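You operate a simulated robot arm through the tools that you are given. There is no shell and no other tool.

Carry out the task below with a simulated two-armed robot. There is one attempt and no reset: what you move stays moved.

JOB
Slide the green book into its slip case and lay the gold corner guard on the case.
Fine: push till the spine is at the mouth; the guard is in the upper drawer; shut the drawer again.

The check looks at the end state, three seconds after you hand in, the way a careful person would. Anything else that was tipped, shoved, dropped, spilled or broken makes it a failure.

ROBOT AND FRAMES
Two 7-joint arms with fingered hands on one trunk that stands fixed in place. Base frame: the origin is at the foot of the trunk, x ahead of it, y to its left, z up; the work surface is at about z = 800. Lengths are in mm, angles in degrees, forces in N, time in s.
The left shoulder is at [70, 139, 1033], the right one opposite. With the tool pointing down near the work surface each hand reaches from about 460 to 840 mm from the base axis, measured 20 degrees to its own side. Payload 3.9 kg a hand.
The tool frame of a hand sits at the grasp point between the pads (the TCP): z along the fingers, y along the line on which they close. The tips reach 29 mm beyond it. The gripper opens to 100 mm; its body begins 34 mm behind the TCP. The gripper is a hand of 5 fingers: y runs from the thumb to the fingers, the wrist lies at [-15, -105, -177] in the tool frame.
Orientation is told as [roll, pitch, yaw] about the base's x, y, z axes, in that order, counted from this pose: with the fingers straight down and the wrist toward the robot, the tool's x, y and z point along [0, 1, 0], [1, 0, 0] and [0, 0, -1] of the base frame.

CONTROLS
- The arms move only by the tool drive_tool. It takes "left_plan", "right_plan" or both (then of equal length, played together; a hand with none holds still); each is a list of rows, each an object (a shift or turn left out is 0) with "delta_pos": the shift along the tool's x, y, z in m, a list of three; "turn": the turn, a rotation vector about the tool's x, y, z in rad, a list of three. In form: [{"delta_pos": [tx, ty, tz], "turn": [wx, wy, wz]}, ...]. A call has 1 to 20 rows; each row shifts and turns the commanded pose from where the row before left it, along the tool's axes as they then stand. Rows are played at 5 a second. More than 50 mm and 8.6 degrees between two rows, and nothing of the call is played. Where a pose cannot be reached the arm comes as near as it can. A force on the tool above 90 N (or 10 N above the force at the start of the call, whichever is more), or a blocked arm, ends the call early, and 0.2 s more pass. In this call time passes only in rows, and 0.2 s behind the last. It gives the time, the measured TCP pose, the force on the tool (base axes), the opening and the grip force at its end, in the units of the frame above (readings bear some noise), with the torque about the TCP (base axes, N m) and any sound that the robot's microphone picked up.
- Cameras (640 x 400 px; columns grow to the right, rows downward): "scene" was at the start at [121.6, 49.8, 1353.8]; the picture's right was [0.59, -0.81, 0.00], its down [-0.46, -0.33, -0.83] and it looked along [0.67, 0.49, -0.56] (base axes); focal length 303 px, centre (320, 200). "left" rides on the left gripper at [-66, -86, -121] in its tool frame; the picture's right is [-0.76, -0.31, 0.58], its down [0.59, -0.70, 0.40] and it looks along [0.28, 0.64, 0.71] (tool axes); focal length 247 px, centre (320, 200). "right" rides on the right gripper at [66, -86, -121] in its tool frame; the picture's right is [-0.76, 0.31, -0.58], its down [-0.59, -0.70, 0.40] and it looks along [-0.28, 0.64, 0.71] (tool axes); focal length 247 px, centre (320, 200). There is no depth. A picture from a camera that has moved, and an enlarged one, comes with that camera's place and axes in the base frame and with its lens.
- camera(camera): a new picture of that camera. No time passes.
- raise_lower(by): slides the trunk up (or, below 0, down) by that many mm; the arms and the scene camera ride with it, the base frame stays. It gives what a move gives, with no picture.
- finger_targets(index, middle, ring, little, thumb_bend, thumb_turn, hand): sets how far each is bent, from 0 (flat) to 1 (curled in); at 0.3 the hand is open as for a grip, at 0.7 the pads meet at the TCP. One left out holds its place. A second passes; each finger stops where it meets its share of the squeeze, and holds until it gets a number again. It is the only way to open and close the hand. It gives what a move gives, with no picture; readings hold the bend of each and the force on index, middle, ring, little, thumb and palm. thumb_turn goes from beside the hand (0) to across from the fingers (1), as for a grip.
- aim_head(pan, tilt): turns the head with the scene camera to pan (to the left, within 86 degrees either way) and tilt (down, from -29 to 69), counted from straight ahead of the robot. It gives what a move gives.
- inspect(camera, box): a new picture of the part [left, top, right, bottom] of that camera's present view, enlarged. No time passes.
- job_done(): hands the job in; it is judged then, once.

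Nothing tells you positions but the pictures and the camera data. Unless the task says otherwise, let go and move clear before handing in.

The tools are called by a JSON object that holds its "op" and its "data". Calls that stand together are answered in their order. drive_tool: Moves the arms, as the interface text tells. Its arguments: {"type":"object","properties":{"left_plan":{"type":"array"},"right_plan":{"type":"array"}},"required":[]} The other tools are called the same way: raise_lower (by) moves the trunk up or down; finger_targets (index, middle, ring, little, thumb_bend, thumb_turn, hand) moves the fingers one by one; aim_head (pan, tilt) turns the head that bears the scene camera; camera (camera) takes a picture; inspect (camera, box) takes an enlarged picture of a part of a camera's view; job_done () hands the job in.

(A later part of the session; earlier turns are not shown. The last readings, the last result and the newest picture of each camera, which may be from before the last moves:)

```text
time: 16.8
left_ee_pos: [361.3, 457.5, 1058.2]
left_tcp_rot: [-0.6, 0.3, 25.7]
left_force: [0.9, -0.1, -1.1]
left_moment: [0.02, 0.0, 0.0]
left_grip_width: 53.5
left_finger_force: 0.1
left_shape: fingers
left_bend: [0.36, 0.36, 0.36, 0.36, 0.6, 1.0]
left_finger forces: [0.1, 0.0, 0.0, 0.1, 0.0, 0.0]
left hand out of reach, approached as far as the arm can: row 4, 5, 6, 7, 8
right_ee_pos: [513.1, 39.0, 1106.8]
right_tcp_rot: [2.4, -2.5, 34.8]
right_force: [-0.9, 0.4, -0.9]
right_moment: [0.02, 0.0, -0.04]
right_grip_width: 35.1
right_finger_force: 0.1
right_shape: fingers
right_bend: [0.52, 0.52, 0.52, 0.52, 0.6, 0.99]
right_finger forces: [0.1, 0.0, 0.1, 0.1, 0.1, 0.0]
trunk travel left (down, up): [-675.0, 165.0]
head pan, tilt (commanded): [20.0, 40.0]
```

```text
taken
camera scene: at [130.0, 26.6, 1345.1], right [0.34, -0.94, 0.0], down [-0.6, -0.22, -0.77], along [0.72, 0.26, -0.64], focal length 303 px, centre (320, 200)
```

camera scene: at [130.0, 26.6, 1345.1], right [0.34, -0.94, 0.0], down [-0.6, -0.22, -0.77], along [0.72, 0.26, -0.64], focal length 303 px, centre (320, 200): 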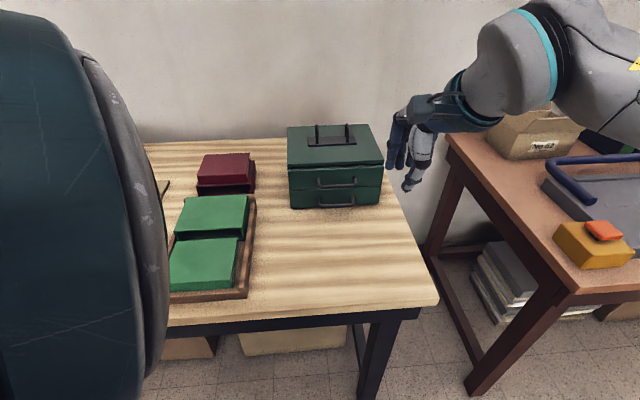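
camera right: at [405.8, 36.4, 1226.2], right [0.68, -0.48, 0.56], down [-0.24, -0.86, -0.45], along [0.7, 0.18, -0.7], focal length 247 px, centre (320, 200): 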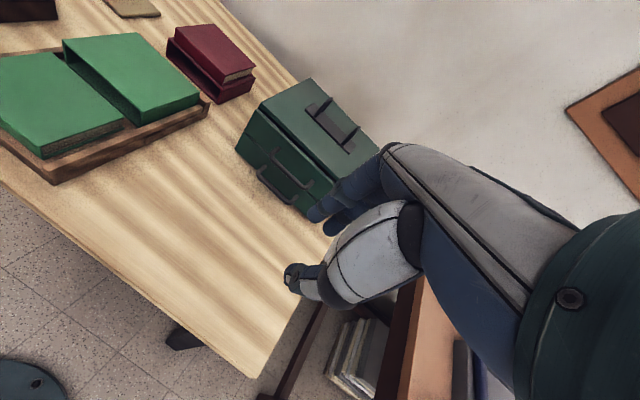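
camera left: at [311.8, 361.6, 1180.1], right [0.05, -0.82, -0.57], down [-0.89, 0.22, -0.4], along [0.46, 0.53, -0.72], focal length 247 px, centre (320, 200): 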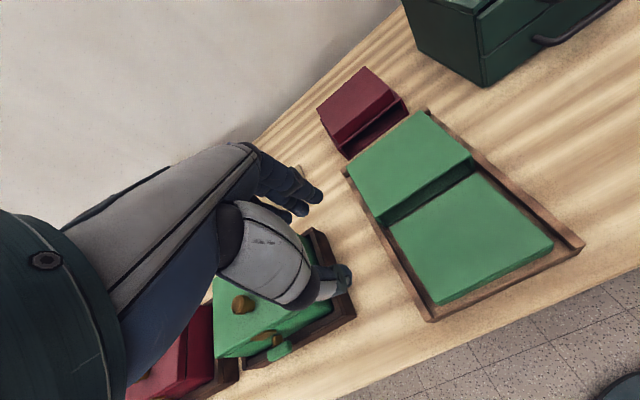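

The left arm's inner limit shows at this height. Raising the trunk puts the work lower relative to the shoulders, which should open up the near region.

{"op": "raise_lower", "data": {"by": 160}}

{"op": "drive_tool", "data": {"left_plan": [{"delta_pos": [0, 0, 0.03]}, {"delta_pos": [0, 0, 0.03]}, {"delta_pos": [0, 0, 0.03]}, {"delta_pos": [0, 0, 0.03]}, {"delta_pos": [0, 0, 0.03]}, {"delta_pos": [0, 0, 0.03]}]}}

{"op": "camera", "data": {"camera": "scene"}}

{"op": "camera", "data": {"camera": "left"}}

{"op": "camera", "data": {"camera": "right"}}

```text
time: 18.6
left_ee_pos: [361.9, 457.5, 1217.3]
left_tcp_rot: [-0.5, 0.4, 25.7]
left_force: [0.1, 1.3, -0.7]
left_moment: [-0.01, 0.0, 0.01]
left_grip_width: 53.8
left_finger_force: 0.0
left_shape: fingers
left_bend: [0.36, 0.36, 0.36, 0.36, 0.6, 1.0]
left_finger forces: [0.1, 0.1, 0.1, 0.0, 0.0, 0.1]
right_ee_pos: [514.2, 38.6, 1266.6]
right_tcp_rot: [2.4, -2.5, 34.8]
right_force: [0.5, 0.1, -0.4]
right_moment: [0.0, 0.01, -0.01]
right_grip_width: 35.2
right_finger_force: 0.1
right_shape: fingers
right_bend: [0.52, 0.52, 0.52, 0.52, 0.6, 0.99]
right_finger forces: [0.0, 0.0, 0.0, 0.0, 0.1, 0.1]
trunk travel left (down, up): [-835.0, 5.0]
head pan, tilt (commanded): [20.0, 40.0]
```

```text
time: 20.0
left_ee_pos: [362.1, 457.9, 1037.8]
left_tcp_rot: [0.0, 0.1, 25.8]
left_force: [-0.3, 0.2, -0.2]
left_moment: [-0.05, -0.01, -0.02]
left_grip_width: 53.9
left_finger_force: 0.1
left_shape: fingers
left_bend: [0.36, 0.36, 0.36, 0.36, 0.6, 1.0]
left_finger forces: [0.1, 0.0, 0.1, 0.0, 0.0, 0.1]
right_ee_pos: [515.7, 39.9, 1266.9]
right_tcp_rot: [2.4, -2.4, 34.9]
right_force: [-0.7, -0.3, -0.3]
right_moment: [-0.01, 0.03, 0.01]
right_grip_width: 35.3
right_finger_force: 0.1
right_shape: fingers
right_bend: [0.52, 0.52, 0.52, 0.52, 0.6, 0.99]
right_finger forces: [0.0, 0.0, 0.0, 0.1, 0.0, 0.1]
trunk travel left (down, up): [-835.0, 5.0]
head pan, tilt (commanded): [20.0, 40.0]
```

```text
taken
camera scene: at [130.2, 28.7, 1505.1], right [0.34, -0.94, 0.0], down [-0.6, -0.22, -0.77], along [0.72, 0.26, -0.64], focal length 303 px, centre (320, 200)
```

scene: 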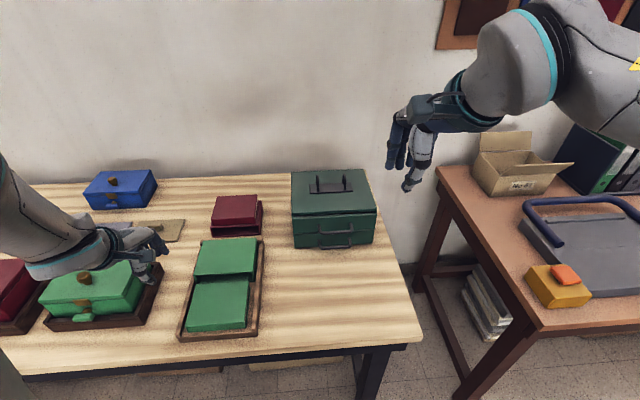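

```text
taken
camera left: at [312.6, 361.3, 1159.7], right [0.05, -0.82, -0.57], down [-0.89, 0.23, -0.4], along [0.45, 0.53, -0.71], focal length 247 px, centre (320, 200)
```

left: 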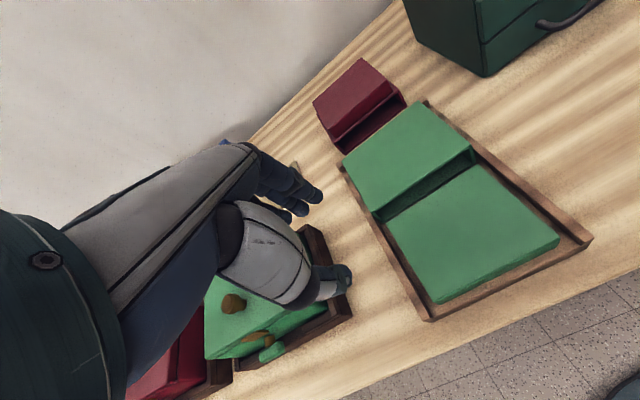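

```text
taken
camera right: at [406.0, 38.3, 1386.1], right [0.68, -0.48, 0.56], down [-0.24, -0.86, -0.45], along [0.7, 0.18, -0.7], focal length 247 px, centre (320, 200)
```

right: 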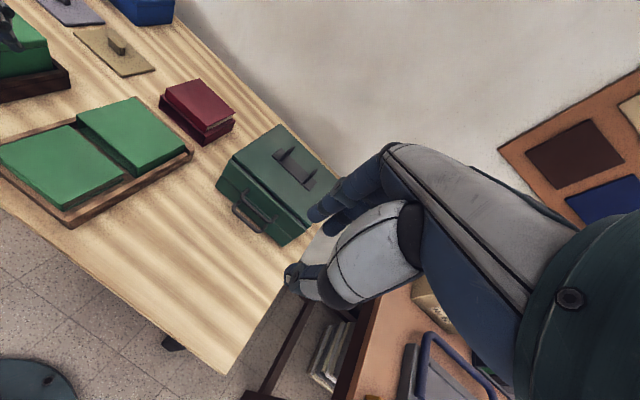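

With the trunk raised the head sees everything and the left arm has room. I'll move the left hand toward the spot behind the spine, still high.

{"op": "drive_tool", "data": {"left_plan": [{"delta_pos": [-0.018, -0.0157, 0.006]}, {"delta_pos": [-0.018, -0.0157, 0.006]}, {"delta_pos": [-0.018, -0.0157, 0.006]}, {"delta_pos": [-0.018, -0.0157, 0.006]}, {"delta_pos": [-0.018, -0.0157, 0.006]}, {"delta_pos": [-0.018, -0.0157, 0.006]}]}}

{"op": "camera", "data": {"camera": "scene"}}

{"op": "camera", "data": {"camera": "left"}}

{"op": "camera", "data": {"camera": "right"}}

```text
time: 21.4
left_ee_pos: [392.2, 367.5, 1005.0]
left_tcp_rot: [0.1, 0.1, 25.6]
left_force: [-0.6, -0.8, 0.0]
left_moment: [0.03, 0.02, -0.01]
left_grip_width: 53.9
left_finger_force: 0.0
left_shape: fingers
left_bend: [0.36, 0.36, 0.36, 0.36, 0.6, 1.0]
left_finger forces: [0.1, 0.1, 0.0, 0.0, 0.1, 0.1]
left hand out of reach, approached as far as the arm can: row 2, 3, 4, 5, 6
right_ee_pos: [515.4, 39.0, 1267.3]
right_tcp_rot: [2.5, -2.6, 34.8]
right_force: [-0.2, 0.4, 0.2]
right_moment: [0.02, 0.0, -0.02]
right_grip_width: 35.6
right_finger_force: 0.0
right_shape: fingers
right_bend: [0.52, 0.52, 0.52, 0.52, 0.6, 0.99]
right_finger forces: [0.0, 0.1, 0.0, 0.1, 0.0, 0.0]
trunk travel left (down, up): [-835.0, 5.0]
head pan, tilt (commanded): [20.0, 40.0]
```

```text
taken
camera scene: at [130.5, 26.2, 1505.1], right [0.34, -0.94, 0.0], down [-0.6, -0.22, -0.77], along [0.72, 0.26, -0.64], focal length 303 px, centre (320, 200)
```

scene: 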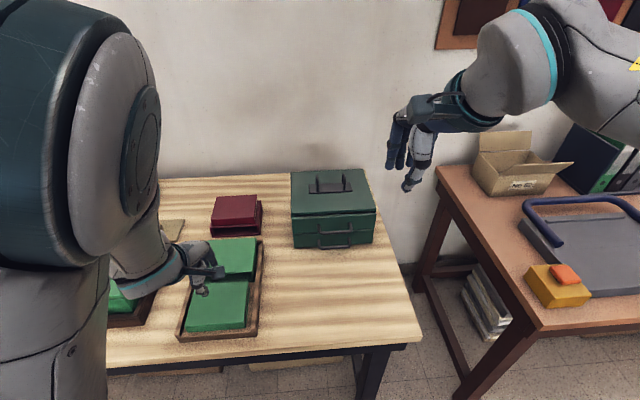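

```text
taken
camera left: at [342.3, 271.0, 1126.4], right [0.05, -0.82, -0.58], down [-0.89, 0.23, -0.4], along [0.45, 0.53, -0.71], focal length 247 px, centre (320, 200)
```

left: 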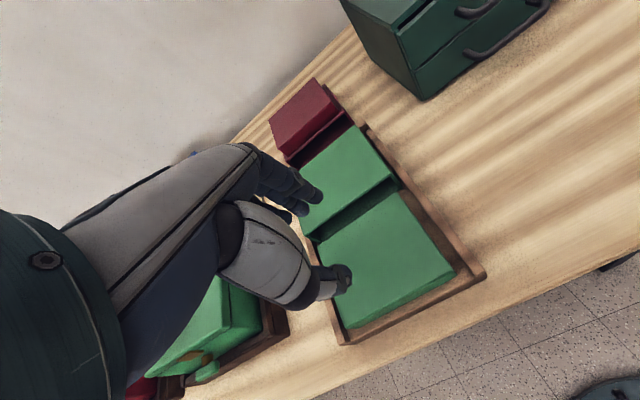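

```text
taken
camera right: at [406.3, 36.0, 1386.0], right [0.68, -0.48, 0.56], down [-0.24, -0.86, -0.45], along [0.7, 0.18, -0.7], focal length 247 px, centre (320, 200)
```

right: 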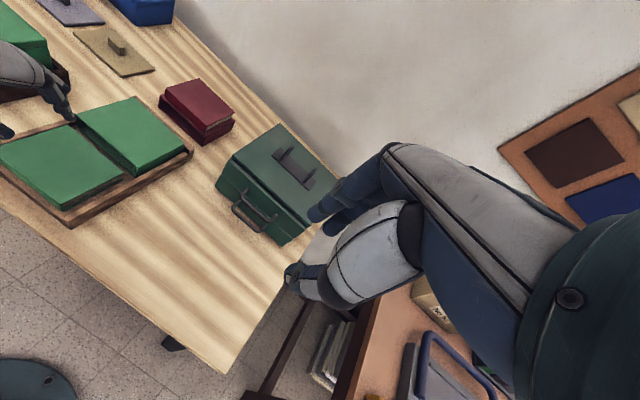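

The hand can't come nearer with fingers straight down. I'll tilt it ~20° (fingertips back toward the robot), which brings the wrist forward relative to the tips, then move back.

{"op": "drive_tool", "data": {"left_plan": [{"delta_pos": [0, 0, 0], "turn": [0.0875, 0, 0]}, {"delta_pos": [0, 0, 0], "turn": [0.0875, 0, 0]}, {"delta_pos": [0, 0, 0], "turn": [0.0875, 0, 0]}, {"delta_pos": [0, 0, 0], "turn": [0.0875, 0, 0]}, {"delta_pos": [-0.002, -0.0141, 0.0051]}, {"delta_pos": [-0.002, -0.0141, 0.0051]}, {"delta_pos": [-0.002, -0.0141, 0.0051]}, {"delta_pos": [-0.002, -0.0141, 0.0051]}, {"delta_pos": [-0.002, -0.0141, 0.0051]}]}}

{"op": "camera", "data": {"camera": "left"}}

{"op": "camera", "data": {"camera": "scene"}}

```text
time: 23.4
left_ee_pos: [335.6, 330.9, 1005.4]
left_tcp_rot: [0.0, 20.1, 25.6]
left_force: [0.3, 0.3, -0.9]
left_moment: [0.0, 0.01, 0.0]
left_grip_width: 54.0
left_finger_force: 0.1
left_shape: fingers
left_bend: [0.36, 0.36, 0.36, 0.36, 0.6, 1.0]
left_finger forces: [0.0, 0.0, 0.1, 0.1, 0.0, 0.0]
left hand out of reach, approached as far as the arm can: row 9
right_ee_pos: [514.4, 38.3, 1266.5]
right_tcp_rot: [2.5, -2.5, 34.7]
right_force: [-0.3, -0.4, 0.6]
right_moment: [0.0, 0.01, 0.04]
right_grip_width: 35.3
right_finger_force: 0.0
right_shape: fingers
right_bend: [0.52, 0.52, 0.52, 0.52, 0.6, 0.99]
right_finger forces: [0.1, 0.0, 0.0, 0.0, 0.1, 0.1]
trunk travel left (down, up): [-835.0, 5.0]
head pan, tilt (commanded): [20.0, 40.0]
```

```text
taken
camera left: at [328.2, 254.1, 1148.4], right [-0.11, -0.89, -0.44], down [-0.97, 0.19, -0.13], along [0.2, 0.41, -0.89], focal length 247 px, centre (320, 200)
```

left: 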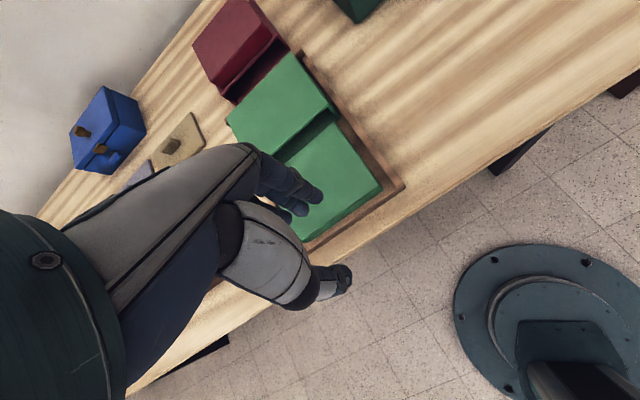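

```text
taken
camera scene: at [130.6, 26.2, 1505.1], right [0.34, -0.94, 0.0], down [-0.6, -0.22, -0.77], along [0.72, 0.26, -0.64], focal length 303 px, centre (320, 200)
```

scene: 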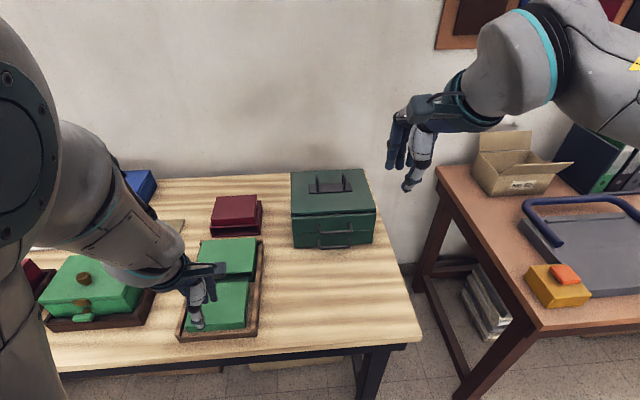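

The tilt works. I'll descend to a hover just above the book level, drifting slightly back, and check the fingertip position relative to the spine.

{"op": "drive_tool", "data": {"left_plan": [{"delta_pos": [-0.0008, 0.0032, 0.0159]}, {"delta_pos": [-0.0008, 0.0032, 0.0159]}, {"delta_pos": [-0.0008, 0.0032, 0.0159]}, {"delta_pos": [-0.0008, 0.0032, 0.0159]}, {"delta_pos": [-0.0008, 0.0032, 0.0159]}]}}

{"op": "camera", "data": {"camera": "left"}}

{"op": "inspect", "data": {"camera": "scene", "box": [150, 210, 290, 360]}}

{"op": "camera", "data": {"camera": "right"}}

```text
time: 24.6
left_ee_pos: [330.8, 324.4, 922.5]
left_tcp_rot: [-0.1, 20.1, 25.6]
left_force: [0.0, -0.6, 0.4]
left_moment: [0.02, -0.01, 0.01]
left_grip_width: 54.1
left_finger_force: 0.1
left_shape: fingers
left_bend: [0.36, 0.36, 0.36, 0.36, 0.6, 1.0]
left_finger forces: [0.1, 0.1, 0.1, 0.0, 0.0, 0.0]
left hand out of reach, approached as far as the arm can: row 2
right_ee_pos: [514.8, 39.6, 1266.6]
right_tcp_rot: [2.4, -2.5, 34.8]
right_force: [-0.5, -0.4, -0.2]
right_moment: [-0.02, -0.02, -0.03]
right_grip_width: 35.3
right_finger_force: 0.0
right_shape: fingers
right_bend: [0.52, 0.52, 0.52, 0.52, 0.6, 0.99]
right_finger forces: [0.1, 0.0, 0.0, 0.0, 0.0, 0.0]
trunk travel left (down, up): [-835.0, 5.0]
head pan, tilt (commanded): [20.0, 40.0]
```

```text
taken
camera left: at [322.9, 247.4, 1067.2], right [-0.11, -0.89, -0.44], down [-0.97, 0.19, -0.13], along [0.2, 0.41, -0.89], focal length 247 px, centre (320, 200)
```

left: 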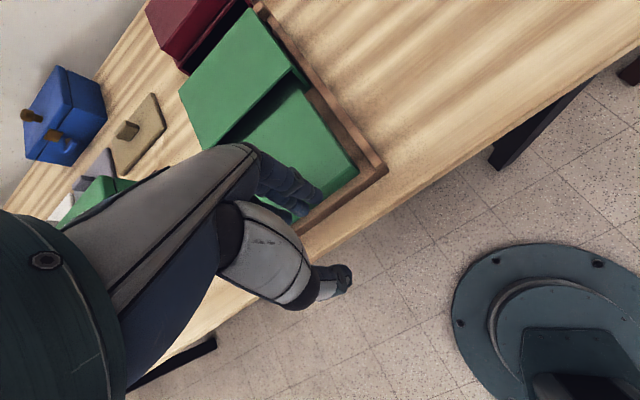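

```text
2.67 times, centred on (220, 285) of scene
camera zoom: at [130.7, 27.3, 1505.1], right [0.34, -0.94, 0.0], down [-0.6, -0.22, -0.77], along [0.72, 0.26, -0.64], focal length 808 px, centre (587, -27)
```

zoom: 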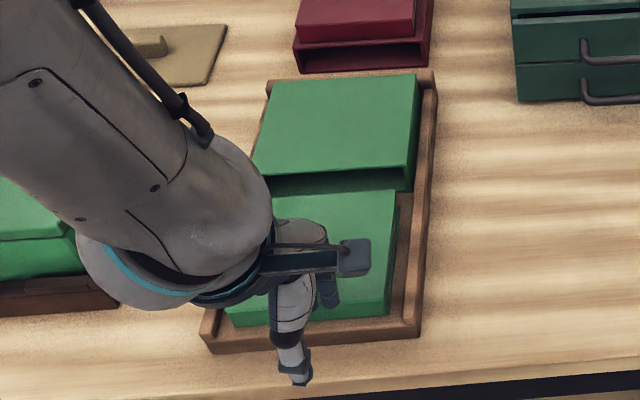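

```text
taken
camera right: at [406.4, 37.0, 1386.0], right [0.68, -0.48, 0.56], down [-0.24, -0.86, -0.45], along [0.7, 0.18, -0.7], focal length 247 px, centre (320, 200)
```

right: 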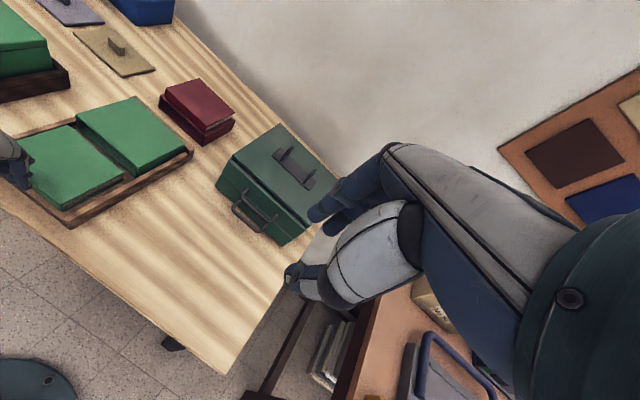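

Fingertips hover about 15 mm behind the spine. I'll descend to spine height (tips around z≈830) just in front of the tray.

{"op": "drive_tool", "data": {"left_plan": [{"delta_pos": [0, 0.0027, 0.01225]}, {"delta_pos": [0, 0.0027, 0.01225]}, {"delta_pos": [0, 0.0027, 0.01225]}, {"delta_pos": [0, 0.0027, 0.01225]}]}}

{"op": "inspect", "data": {"camera": "left", "box": [220, 100, 420, 300]}}

{"op": "inspect", "data": {"camera": "scene", "box": [170, 230, 280, 350]}}

{"op": "inspect", "data": {"camera": "right", "box": [0, 80, 210, 240]}}

```text
time: 25.6
left_ee_pos: [324.3, 321.9, 874.4]
left_tcp_rot: [-0.1, 20.1, 25.5]
left_force: [0.7, -0.1, 0.1]
left_moment: [-0.01, 0.01, 0.03]
left_grip_width: 54.1
left_finger_force: 0.2
left_shape: fingers
left_bend: [0.36, 0.36, 0.36, 0.36, 0.6, 1.0]
left_finger forces: [0.1, 0.0, 0.1, 0.0, 0.0, 0.1]
right_ee_pos: [515.1, 39.0, 1267.8]
right_tcp_rot: [2.4, -2.6, 34.8]
right_force: [-0.2, 0.5, -0.5]
right_moment: [0.01, -0.02, 0.02]
right_grip_width: 35.5
right_finger_force: 0.1
right_shape: fingers
right_bend: [0.52, 0.52, 0.52, 0.52, 0.6, 0.99]
right_finger forces: [0.0, 0.0, 0.0, 0.1, 0.0, 0.1]
trunk travel left (down, up): [-835.0, 5.0]
head pan, tilt (commanded): [20.0, 40.0]
```

```text
2.00 times, centred on (320, 200) of left
camera zoom: at [316.4, 245.1, 1017.1], right [-0.11, -0.89, -0.44], down [-0.97, 0.19, -0.13], along [0.2, 0.41, -0.89], focal length 494 px, centre (320, 200)
```

zoom: 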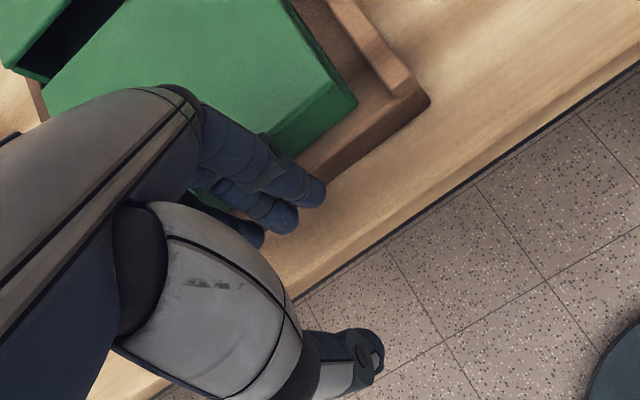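

```text
3.33 times, centred on (225, 290) of scene
camera zoom: at [130.7, 27.5, 1505.1], right [0.34, -0.94, 0.0], down [-0.6, -0.22, -0.77], along [0.72, 0.26, -0.64], focal length 1010 px, centre (637, -100)
```

zoom: 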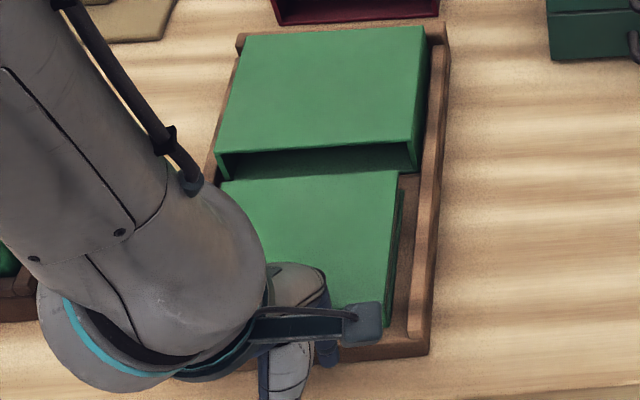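

```text
2.50 times, centred on (105, 160) of right
camera zoom: at [406.4, 37.2, 1386.0], right [0.68, -0.48, 0.56], down [-0.24, -0.86, -0.45], along [0.7, 0.18, -0.7], focal length 617 px, centre (858, 300)
```

zoom: 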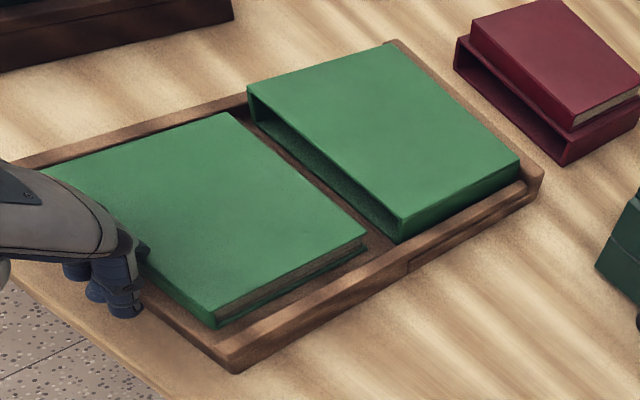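

The right camera confirms the fingers stand just in front of the tray, centred on the spine. I'll lower 5 mm more and start pushing along the tray in short stages, checking alignment before the book enters the mouth.

{"op": "drive_tool", "data": {"left_plan": [{"delta_pos": [0, 0.0017, 0.0047]}, {"delta_pos": [0, 0.0075, -0.00274]}, {"delta_pos": [0, 0.0075, -0.00274]}, {"delta_pos": [0, 0.0075, -0.00274]}, {"delta_pos": [0, 0.0075, -0.00274]}]}}

{"op": "inspect", "data": {"camera": "right", "box": [0, 80, 210, 240]}}

{"op": "inspect", "data": {"camera": "scene", "box": [170, 230, 280, 350]}}

```text
time: 26.8
left_ee_pos: [351.4, 334.4, 872.2]
left_tcp_rot: [0.0, 19.8, 25.6]
left_force: [-4.0, -1.6, 6.3]
left_moment: [0.16, -0.09, 0.05]
left_grip_width: 53.8
left_finger_force: 3.8
left_shape: fingers
left_bend: [0.36, 0.41, 0.36, 0.36, 0.6, 1.0]
left_finger forces: [0.0, 7.1, 0.0, 0.1, 0.1, 0.1]
right_ee_pos: [514.3, 37.2, 1268.8]
right_tcp_rot: [2.4, -2.6, 34.8]
right_force: [0.0, -0.4, -0.5]
right_moment: [0.01, -0.03, -0.02]
right_grip_width: 35.1
right_finger_force: 0.1
right_shape: fingers
right_bend: [0.52, 0.52, 0.52, 0.52, 0.6, 0.99]
right_finger forces: [0.0, 0.0, 0.0, 0.0, 0.0, 0.1]
trunk travel left (down, up): [-835.0, 5.0]
head pan, tilt (commanded): [20.0, 40.0]
```

```text
2.50 times, centred on (105, 160) of right
camera zoom: at [404.4, 35.4, 1386.8], right [0.68, -0.48, 0.56], down [-0.24, -0.86, -0.45], along [0.7, 0.18, -0.69], focal length 617 px, centre (858, 300)
```

zoom: 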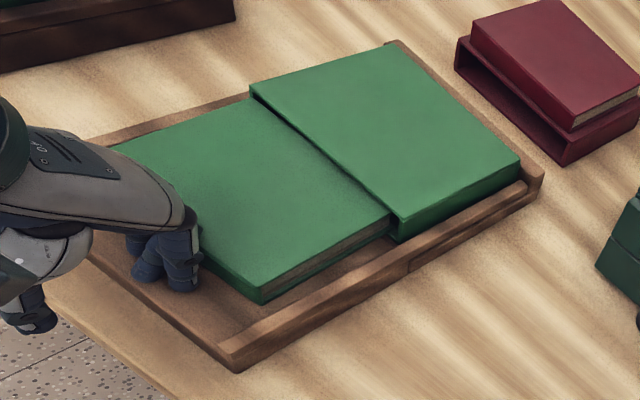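

```text
3.33 times, centred on (225, 290) of scene
camera zoom: at [128.5, 25.5, 1505.4], right [0.34, -0.94, 0.0], down [-0.6, -0.22, -0.77], along [0.72, 0.26, -0.64], focal length 1010 px, centre (637, -100)
```

zoom: 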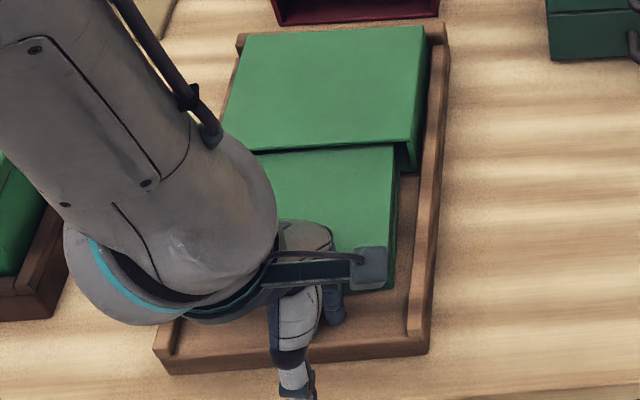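

Contact is made and the book has moved to the mouth; there's a small upward force, so a fingertip likely grazes the tray floor. I'll check the mouth corners closely before going on.

{"op": "inspect", "data": {"camera": "right", "box": [70, 90, 150, 170]}}

{"op": "inspect", "data": {"camera": "scene", "box": [230, 255, 270, 295]}}

{"op": "inspect", "data": {"camera": "left", "box": [160, 0, 420, 200]}}

```text
5.00 times, centred on (110, 130) of right
camera zoom: at [404.4, 35.4, 1386.8], right [0.68, -0.48, 0.56], down [-0.24, -0.86, -0.45], along [0.7, 0.18, -0.69], focal length 1235 px, centre (1370, 550)
```

zoom: 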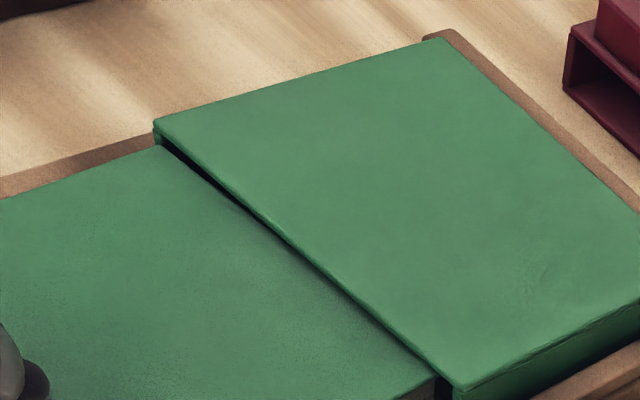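

```text
10.00 times, centred on (250, 275) of scene
camera zoom: at [128.5, 25.5, 1505.4], right [0.34, -0.94, 0.0], down [-0.6, -0.22, -0.77], along [0.72, 0.26, -0.64], focal length 3028 px, centre (1020, -550)
```

zoom: 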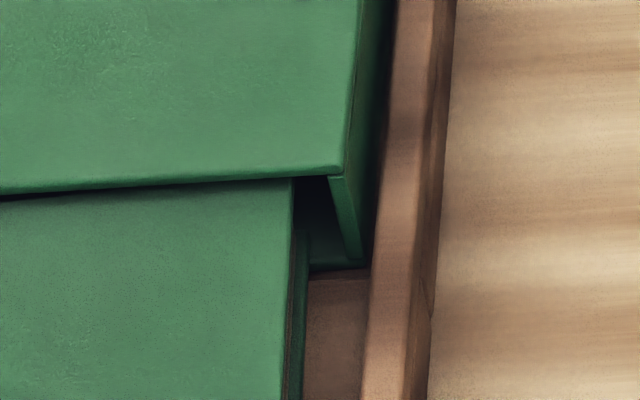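

```text
2.00 times, centred on (290, 100) of left
camera zoom: at [343.6, 258.1, 1014.8], right [-0.11, -0.89, -0.44], down [-0.97, 0.19, -0.14], along [0.2, 0.41, -0.89], focal length 494 px, centre (380, 400)
```

zoom: 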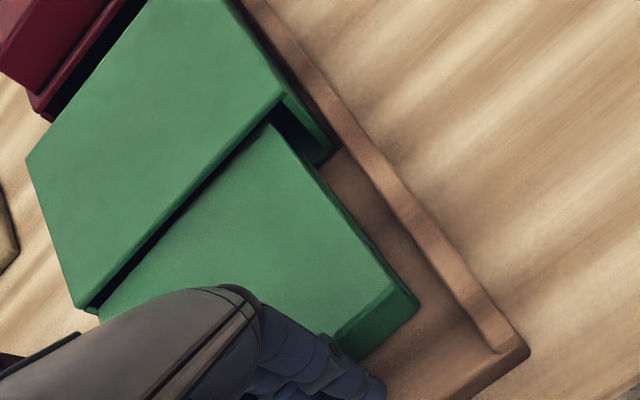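

The book went about 20 mm but is skewed roughly 3° (the middle finger pushed right of centre), leaving ~10 mm gap on the right and little on the left. I'll back off, shift the hand 30 mm left and 4 mm up, and push the left part of the spine to straighten it.

{"op": "drive_tool", "data": {"left_plan": [{"delta_pos": [0, -0.0108, -0.0004]}, {"delta_pos": [0.015, 0, 0]}, {"delta_pos": [0.015, 0, 0]}, {"delta_pos": [0, 0.0056, -0.00205]}, {"delta_pos": [0, 0.0056, -0.00205]}]}}

{"op": "inspect", "data": {"camera": "right", "box": [0, 80, 210, 240]}}

{"op": "inspect", "data": {"camera": "scene", "box": [230, 255, 270, 295]}}

```text
time: 28.0
left_ee_pos: [339.5, 361.2, 874.2]
left_tcp_rot: [-0.1, 20.1, 25.6]
left_force: [-4.1, -1.9, 3.0]
left_moment: [0.08, -0.02, 0.05]
left_grip_width: 53.7
left_finger_force: 2.7
left_shape: fingers
left_bend: [0.36, 0.39, 0.36, 0.36, 0.6, 1.0]
left_finger forces: [0.1, 5.4, 0.0, 0.1, 0.1, 0.1]
right_ee_pos: [513.9, 37.7, 1266.5]
right_tcp_rot: [2.4, -2.7, 34.7]
right_force: [0.0, -0.8, -0.7]
right_moment: [-0.04, 0.02, -0.02]
right_grip_width: 35.1
right_finger_force: 0.2
right_shape: fingers
right_bend: [0.52, 0.52, 0.52, 0.52, 0.6, 0.99]
right_finger forces: [0.0, 0.0, 0.1, 0.0, 0.0, 0.0]
trunk travel left (down, up): [-835.0, 5.0]
head pan, tilt (commanded): [20.0, 40.0]
```

```text
2.50 times, centred on (105, 160) of right
camera zoom: at [404.5, 35.9, 1386.7], right [0.68, -0.48, 0.56], down [-0.24, -0.86, -0.45], along [0.7, 0.18, -0.69], focal length 617 px, centre (858, 300)
```

zoom: 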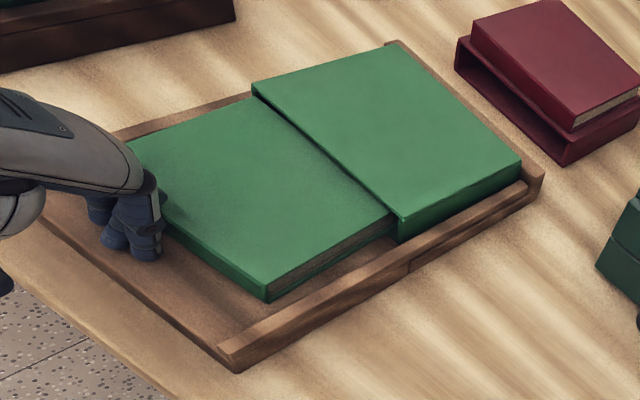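

```text
10.00 times, centred on (250, 275) of scene
camera zoom: at [128.5, 26.1, 1505.3], right [0.34, -0.94, 0.0], down [-0.6, -0.22, -0.77], along [0.72, 0.26, -0.64], focal length 3028 px, centre (1020, -550)
```

zoom: 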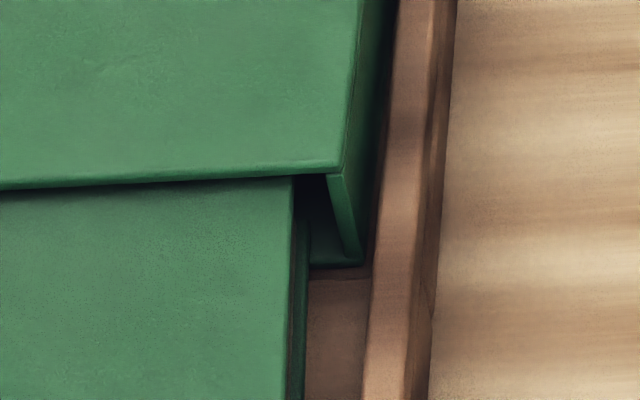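

The hand now presses left of centre; the book still has ~3° skew. I'll push a bit more here and watch it straighten.

{"op": "drive_tool", "data": {"left_plan": [{"delta_pos": [0, 0.0047, -0.0017]}, {"delta_pos": [0, 0.0047, -0.0017]}]}}

{"op": "inspect", "data": {"camera": "right", "box": [0, 80, 210, 240]}}

{"op": "inspect", "data": {"camera": "scene", "box": [230, 255, 270, 295]}}

{"op": "camera", "data": {"camera": "scene"}}

```text
time: 28.6
left_ee_pos: [347.6, 363.7, 875.4]
left_tcp_rot: [0.1, 20.1, 25.5]
left_force: [-11.8, -11.2, 2.5]
left_moment: [-0.14, 0.12, 0.04]
left_grip_width: 53.7
left_finger_force: 7.6
left_shape: fingers
left_bend: [0.36, 0.43, 0.38, 0.38, 0.6, 1.0]
left_finger forces: [0.1, 10.2, 2.6, 2.7, 0.0, 0.0]
right_ee_pos: [512.4, 36.7, 1268.3]
right_tcp_rot: [2.5, -2.7, 34.8]
right_force: [0.0, -0.8, -0.6]
right_moment: [-0.01, 0.01, -0.01]
right_grip_width: 35.1
right_finger_force: 0.2
right_shape: fingers
right_bend: [0.52, 0.52, 0.52, 0.52, 0.6, 0.99]
right_finger forces: [0.0, 0.0, 0.0, 0.0, 0.0, 0.0]
trunk travel left (down, up): [-835.0, 5.0]
head pan, tilt (commanded): [20.0, 40.0]
```

```text
2.50 times, centred on (105, 160) of right
camera zoom: at [402.9, 33.8, 1387.2], right [0.68, -0.48, 0.56], down [-0.23, -0.86, -0.46], along [0.7, 0.18, -0.69], focal length 617 px, centre (858, 300)
```

zoom: 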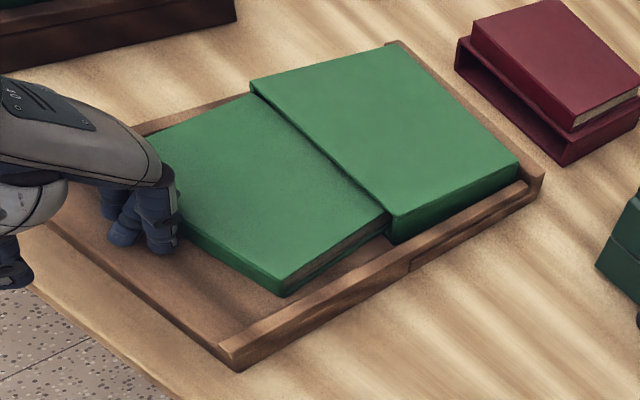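

```text
10.00 times, centred on (250, 275) of scene
camera zoom: at [126.9, 23.8, 1505.5], right [0.34, -0.94, 0.0], down [-0.6, -0.22, -0.77], along [0.72, 0.26, -0.64], focal length 3028 px, centre (1020, -550)
```

zoom: 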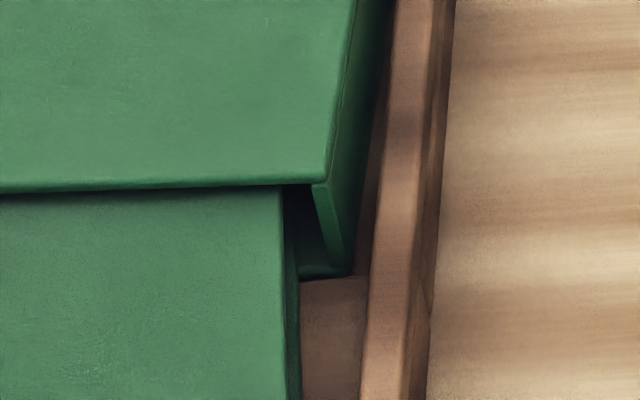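

```text
taken
camera scene: at [126.9, 23.8, 1505.5], right [0.34, -0.94, 0.0], down [-0.6, -0.22, -0.77], along [0.72, 0.26, -0.64], focal length 303 px, centre (320, 200)
```

scene: 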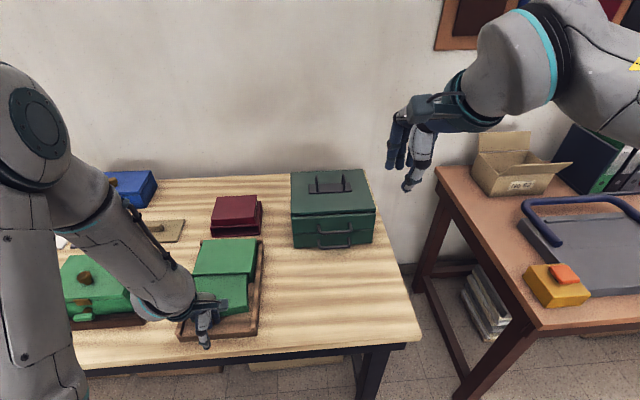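

The book's left front corner is pressing the case wall and has turned the case slightly the other way. I stop pushing, back off, and look closely.

{"op": "drive_tool", "data": {"left_plan": [{"delta_pos": [0, -0.0141, 0.0051]}, {"delta_pos": [0, -0.0094, -0.006]}]}}

{"op": "inspect", "data": {"camera": "right", "box": [0, 80, 210, 240]}}

{"op": "inspect", "data": {"camera": "left", "box": [120, 0, 440, 200]}}

{"op": "inspect", "data": {"camera": "scene", "box": [170, 230, 280, 350]}}

{"op": "inspect", "data": {"camera": "right", "box": [70, 90, 150, 170]}}

```text
time: 29.2
left_ee_pos: [331.1, 358.8, 883.3]
left_tcp_rot: [0.0, 19.9, 25.6]
left_force: [0.2, -0.6, -0.3]
left_moment: [-0.03, 0.02, 0.03]
left_grip_width: 54.1
left_finger_force: 0.0
left_shape: fingers
left_bend: [0.36, 0.36, 0.36, 0.36, 0.6, 1.0]
left_finger forces: [0.0, 0.0, 0.1, 0.1, 0.1, 0.0]
right_ee_pos: [512.7, 38.0, 1267.7]
right_tcp_rot: [2.4, -2.6, 34.8]
right_force: [0.5, -0.2, 0.5]
right_moment: [-0.02, -0.02, -0.03]
right_grip_width: 35.3
right_finger_force: 0.1
right_shape: fingers
right_bend: [0.52, 0.52, 0.52, 0.52, 0.6, 0.99]
right_finger forces: [0.0, 0.0, 0.0, 0.0, 0.0, 0.0]
trunk travel left (down, up): [-835.0, 5.0]
head pan, tilt (commanded): [20.0, 40.0]
```

```text
2.50 times, centred on (105, 160) of right
camera zoom: at [404.5, 35.6, 1386.6], right [0.68, -0.48, 0.56], down [-0.24, -0.86, -0.45], along [0.7, 0.18, -0.69], focal length 617 px, centre (858, 300)
```

zoom: 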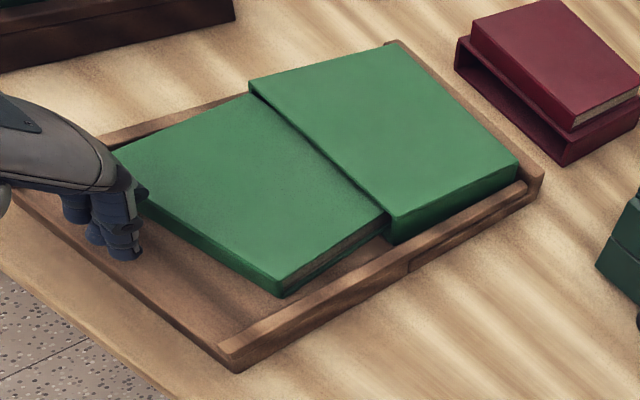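

```text
2.00 times, centred on (280, 100) of left
camera zoom: at [322.7, 281.1, 1026.6], right [-0.11, -0.89, -0.44], down [-0.97, 0.19, -0.14], along [0.2, 0.41, -0.89], focal length 494 px, centre (400, 400)
```

zoom: 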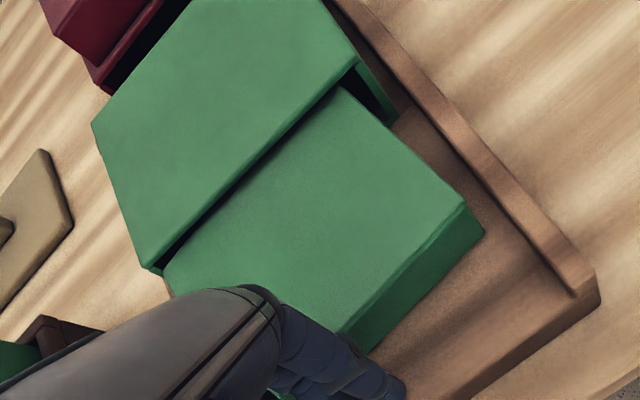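

```text
3.33 times, centred on (225, 290) of scene
camera zoom: at [128.7, 25.8, 1505.2], right [0.34, -0.94, 0.0], down [-0.6, -0.22, -0.77], along [0.72, 0.26, -0.64], focal length 1010 px, centre (637, -100)
```

zoom: 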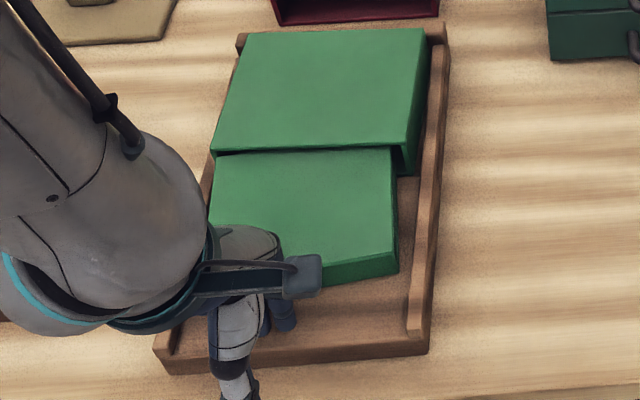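

```text
5.00 times, centred on (110, 130) of right
camera zoom: at [404.5, 35.6, 1386.6], right [0.68, -0.48, 0.56], down [-0.24, -0.86, -0.45], along [0.7, 0.18, -0.69], focal length 1235 px, centre (1370, 550)
```

zoom: 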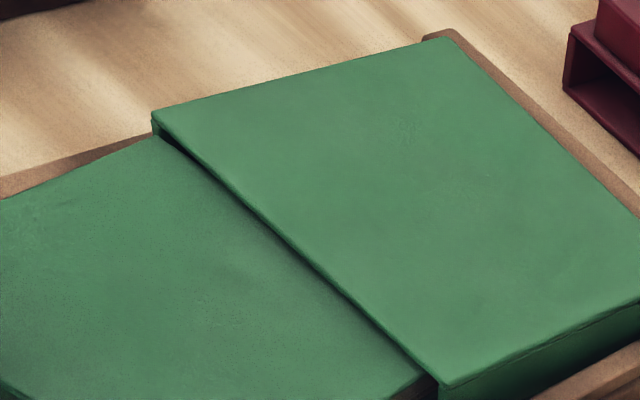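

I need to see exactly where the book's far-left corner sits relative to the case's left wall.

{"op": "inspect", "data": {"camera": "right", "box": [74, 100, 114, 130]}}

{"op": "inspect", "data": {"camera": "left", "box": [170, 80, 250, 150]}}

{"op": "inspect", "data": {"camera": "scene", "box": [228, 250, 268, 290]}}

{"op": "inspect", "data": {"camera": "scene", "box": [175, 255, 215, 295]}}

```text
13.33 times, centred on (94, 115) of right
camera zoom: at [404.5, 35.6, 1386.6], right [0.68, -0.48, 0.56], down [-0.24, -0.86, -0.45], along [0.7, 0.18, -0.69], focal length 3293 px, centre (3333, 1333)
```

zoom: 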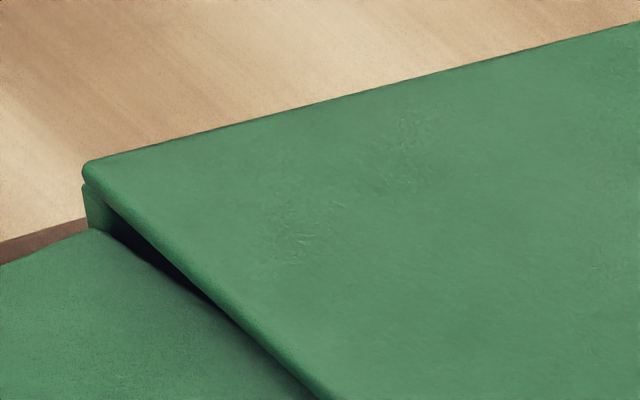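

```text
5.71 times, centred on (210, 115) of left
camera zoom: at [322.7, 281.1, 1026.6], right [-0.11, -0.89, -0.44], down [-0.97, 0.19, -0.14], along [0.2, 0.41, -0.89], focal length 1411 px, centre (949, 686)
```

zoom: 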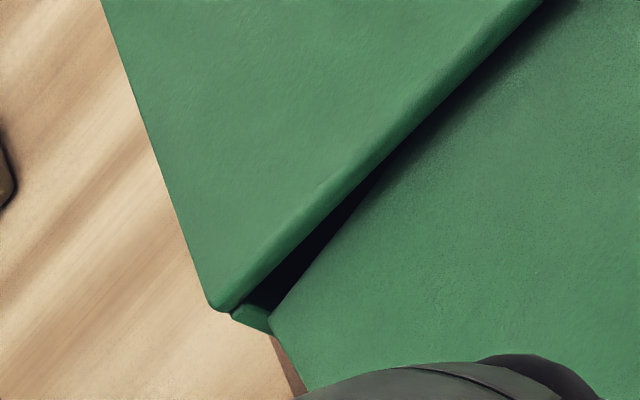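

```text
10.00 times, centred on (248, 270) of scene
camera zoom: at [128.7, 25.8, 1505.2], right [0.34, -0.94, 0.0], down [-0.6, -0.22, -0.77], along [0.72, 0.26, -0.64], focal length 3028 px, centre (1040, -500)
```

zoom: 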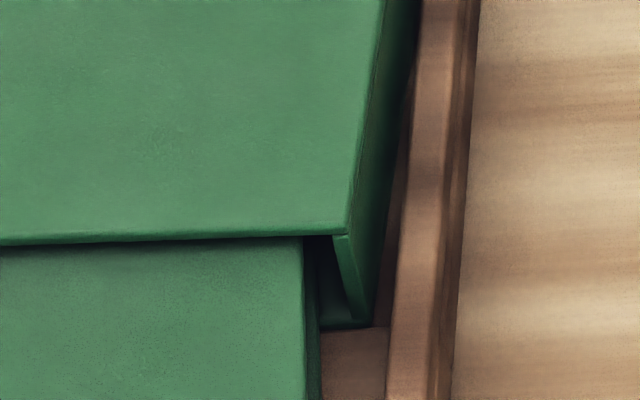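

```text
10.00 times, centred on (195, 275) of scene
camera zoom: at [128.7, 25.8, 1505.2], right [0.34, -0.94, 0.0], down [-0.6, -0.22, -0.77], along [0.72, 0.26, -0.64], focal length 3028 px, centre (1570, -550)
```

zoom: 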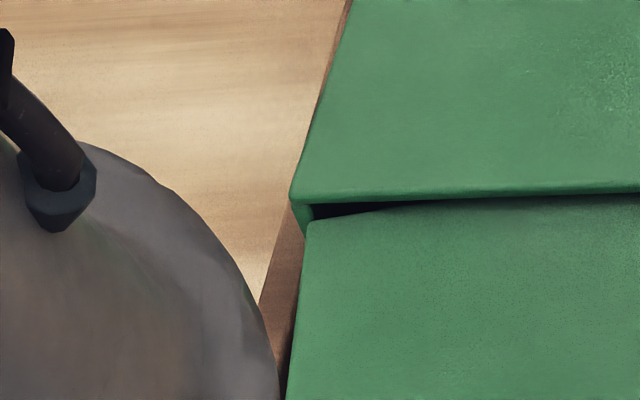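

The book's far-left corner is caught on the front edge of the left wall; the book is ~5° counter-clockwise. I'll rotate it back by nudging its near-right side to the left with a fingertip just above the rail. First I measure the rail height.

{"op": "inspect", "data": {"camera": "scene", "box": [230, 300, 270, 340]}}

{"op": "inspect", "data": {"camera": "right", "box": [60, 160, 130, 235]}}

{"op": "inspect", "data": {"camera": "scene", "box": [225, 260, 275, 310]}}

```text
10.00 times, centred on (250, 320) of scene
camera zoom: at [128.7, 25.8, 1505.2], right [0.34, -0.94, 0.0], down [-0.6, -0.22, -0.77], along [0.72, 0.26, -0.64], focal length 3028 px, centre (1020, -1000)
```

zoom: 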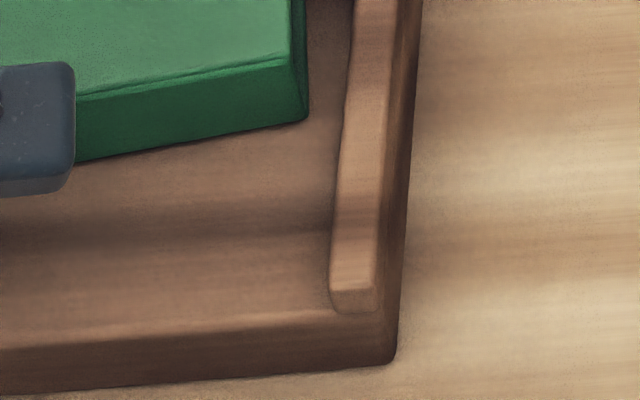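

```text
5.33 times, centred on (95, 198) of right
camera zoom: at [404.5, 35.6, 1386.6], right [0.68, -0.48, 0.56], down [-0.24, -0.86, -0.45], along [0.7, 0.18, -0.69], focal length 1317 px, centre (1520, 213)
```

zoom: 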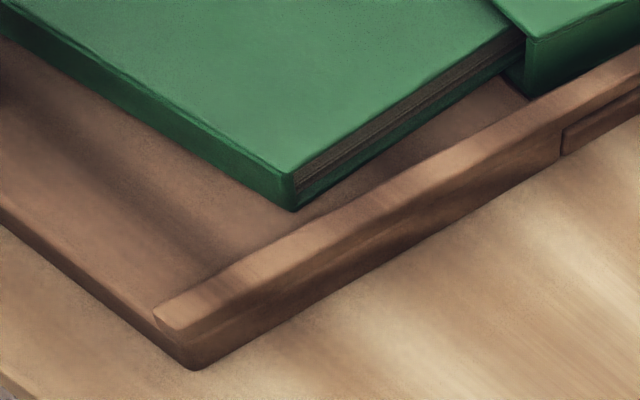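

```text
8.00 times, centred on (250, 285) of scene
camera zoom: at [128.7, 25.8, 1505.2], right [0.34, -0.94, 0.0], down [-0.6, -0.22, -0.77], along [0.72, 0.26, -0.64], focal length 2423 px, centre (880, -480)
```

zoom: 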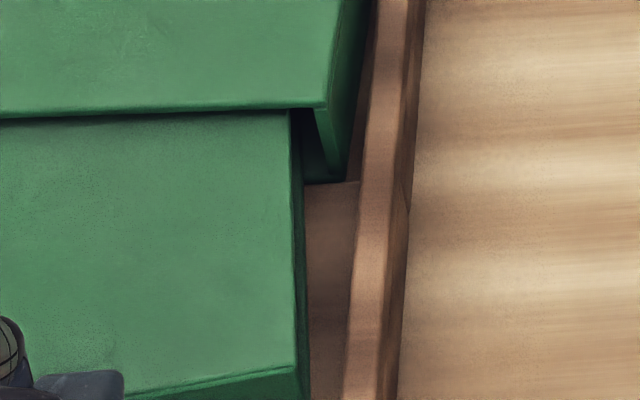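

The rails are only ~6 mm high, so a fingertip can reach the book's sides from above the rail. I'll lift the left hand, curl ring and little finger away, and hover left of the book near the mouth, to nudge its far-left end to the right with the index side.

{"op": "drive_tool", "data": {"left_plan": [{"delta_pos": [0, -0.0068, -0.0188]}, {"delta_pos": [0, -0.0068, -0.0188]}, {"delta_pos": [0, -0.0068, -0.0188]}, {"delta_pos": [0.0158, 0.0173, -0.0063]}, {"delta_pos": [0.0158, 0.0173, -0.0063]}, {"delta_pos": [0.0158, 0.0173, -0.0063]}, {"delta_pos": [0.0158, 0.0173, -0.0063]}, {"delta_pos": [0.0158, 0.0173, -0.0063]}, {"delta_pos": [0.0158, 0.0173, -0.0063]}]}}

{"op": "finger_targets", "data": {"hand": "left", "ring": 0.95, "little": 0.95}}

{"op": "camera", "data": {"camera": "scene"}}

{"op": "camera", "data": {"camera": "left"}}

{"op": "inspect", "data": {"camera": "right", "box": [0, 20, 210, 180]}}

```text
time: 31.2
left_ee_pos: [389.5, 491.1, 943.2]
left_tcp_rot: [-0.2, 20.2, 25.5]
left_force: [0.5, 0.2, 1.1]
left_moment: [-0.02, 0.02, 0.0]
left_grip_width: 53.8
left_finger_force: 0.1
left_shape: fingers
left_bend: [0.36, 0.36, 0.36, 0.36, 0.6, 1.0]
left_finger forces: [0.1, 0.1, 0.0, 0.0, 0.0, 0.0]
right_ee_pos: [514.9, 40.3, 1267.0]
right_tcp_rot: [2.4, -2.6, 34.9]
right_force: [-0.6, 0.0, -0.1]
right_moment: [0.01, 0.01, 0.01]
right_grip_width: 35.2
right_finger_force: 0.1
right_shape: fingers
right_bend: [0.52, 0.52, 0.52, 0.52, 0.6, 0.99]
right_finger forces: [0.0, 0.0, 0.0, 0.0, 0.1, 0.0]
trunk travel left (down, up): [-835.0, 5.0]
head pan, tilt (commanded): [20.0, 40.0]
```

```text
time: 32.2
left_ee_pos: [389.6, 490.7, 942.7]
left_tcp_rot: [0.1, 20.1, 25.6]
left_force: [0.0, 0.3, 0.3]
left_moment: [0.01, 0.01, -0.01]
left_grip_width: 54.1
left_finger_force: 0.2
left_shape: fingers
left_bend: [0.36, 0.36, 0.96, 0.94, 0.6, 1.0]
left_finger forces: [0.0, 0.1, 0.0, 0.1, 0.1, 0.1]
right_ee_pos: [514.1, 38.2, 1267.7]
right_tcp_rot: [2.4, -2.5, 34.8]
right_force: [0.8, -1.0, 0.1]
right_moment: [0.01, 0.0, 0.04]
right_grip_width: 35.1
right_finger_force: 0.1
right_shape: fingers
right_bend: [0.52, 0.52, 0.52, 0.52, 0.6, 0.99]
right_finger forces: [0.0, 0.1, 0.0, 0.0, 0.0, 0.0]
trunk travel left (down, up): [-835.0, 5.0]
head pan, tilt (commanded): [20.0, 40.0]
```

```text
taken
camera scene: at [130.0, 26.9, 1505.1], right [0.34, -0.94, 0.0], down [-0.6, -0.22, -0.77], along [0.72, 0.26, -0.64], focal length 303 px, centre (320, 200)
```

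scene: 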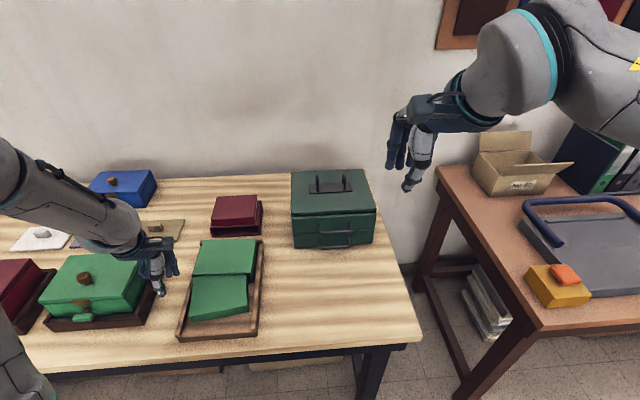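

```text
taken
camera left: at [382.2, 414.2, 1086.4], right [-0.11, -0.89, -0.44], down [-0.97, 0.19, -0.13], along [0.2, 0.41, -0.89], focal length 247 px, centre (320, 200)
```

left: 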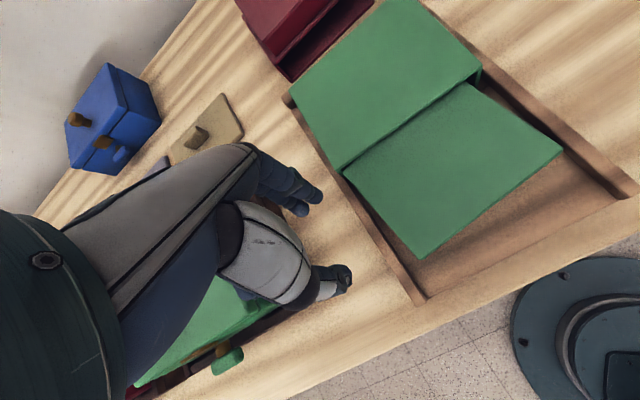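

```text
2.50 times, centred on (105, 100) of right
camera zoom: at [405.8, 36.7, 1386.2], right [0.68, -0.48, 0.56], down [-0.24, -0.86, -0.45], along [0.7, 0.18, -0.7], focal length 617 px, centre (858, 450)
```

zoom: 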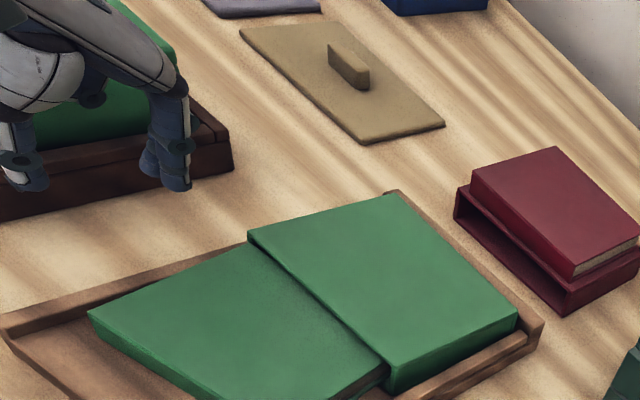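

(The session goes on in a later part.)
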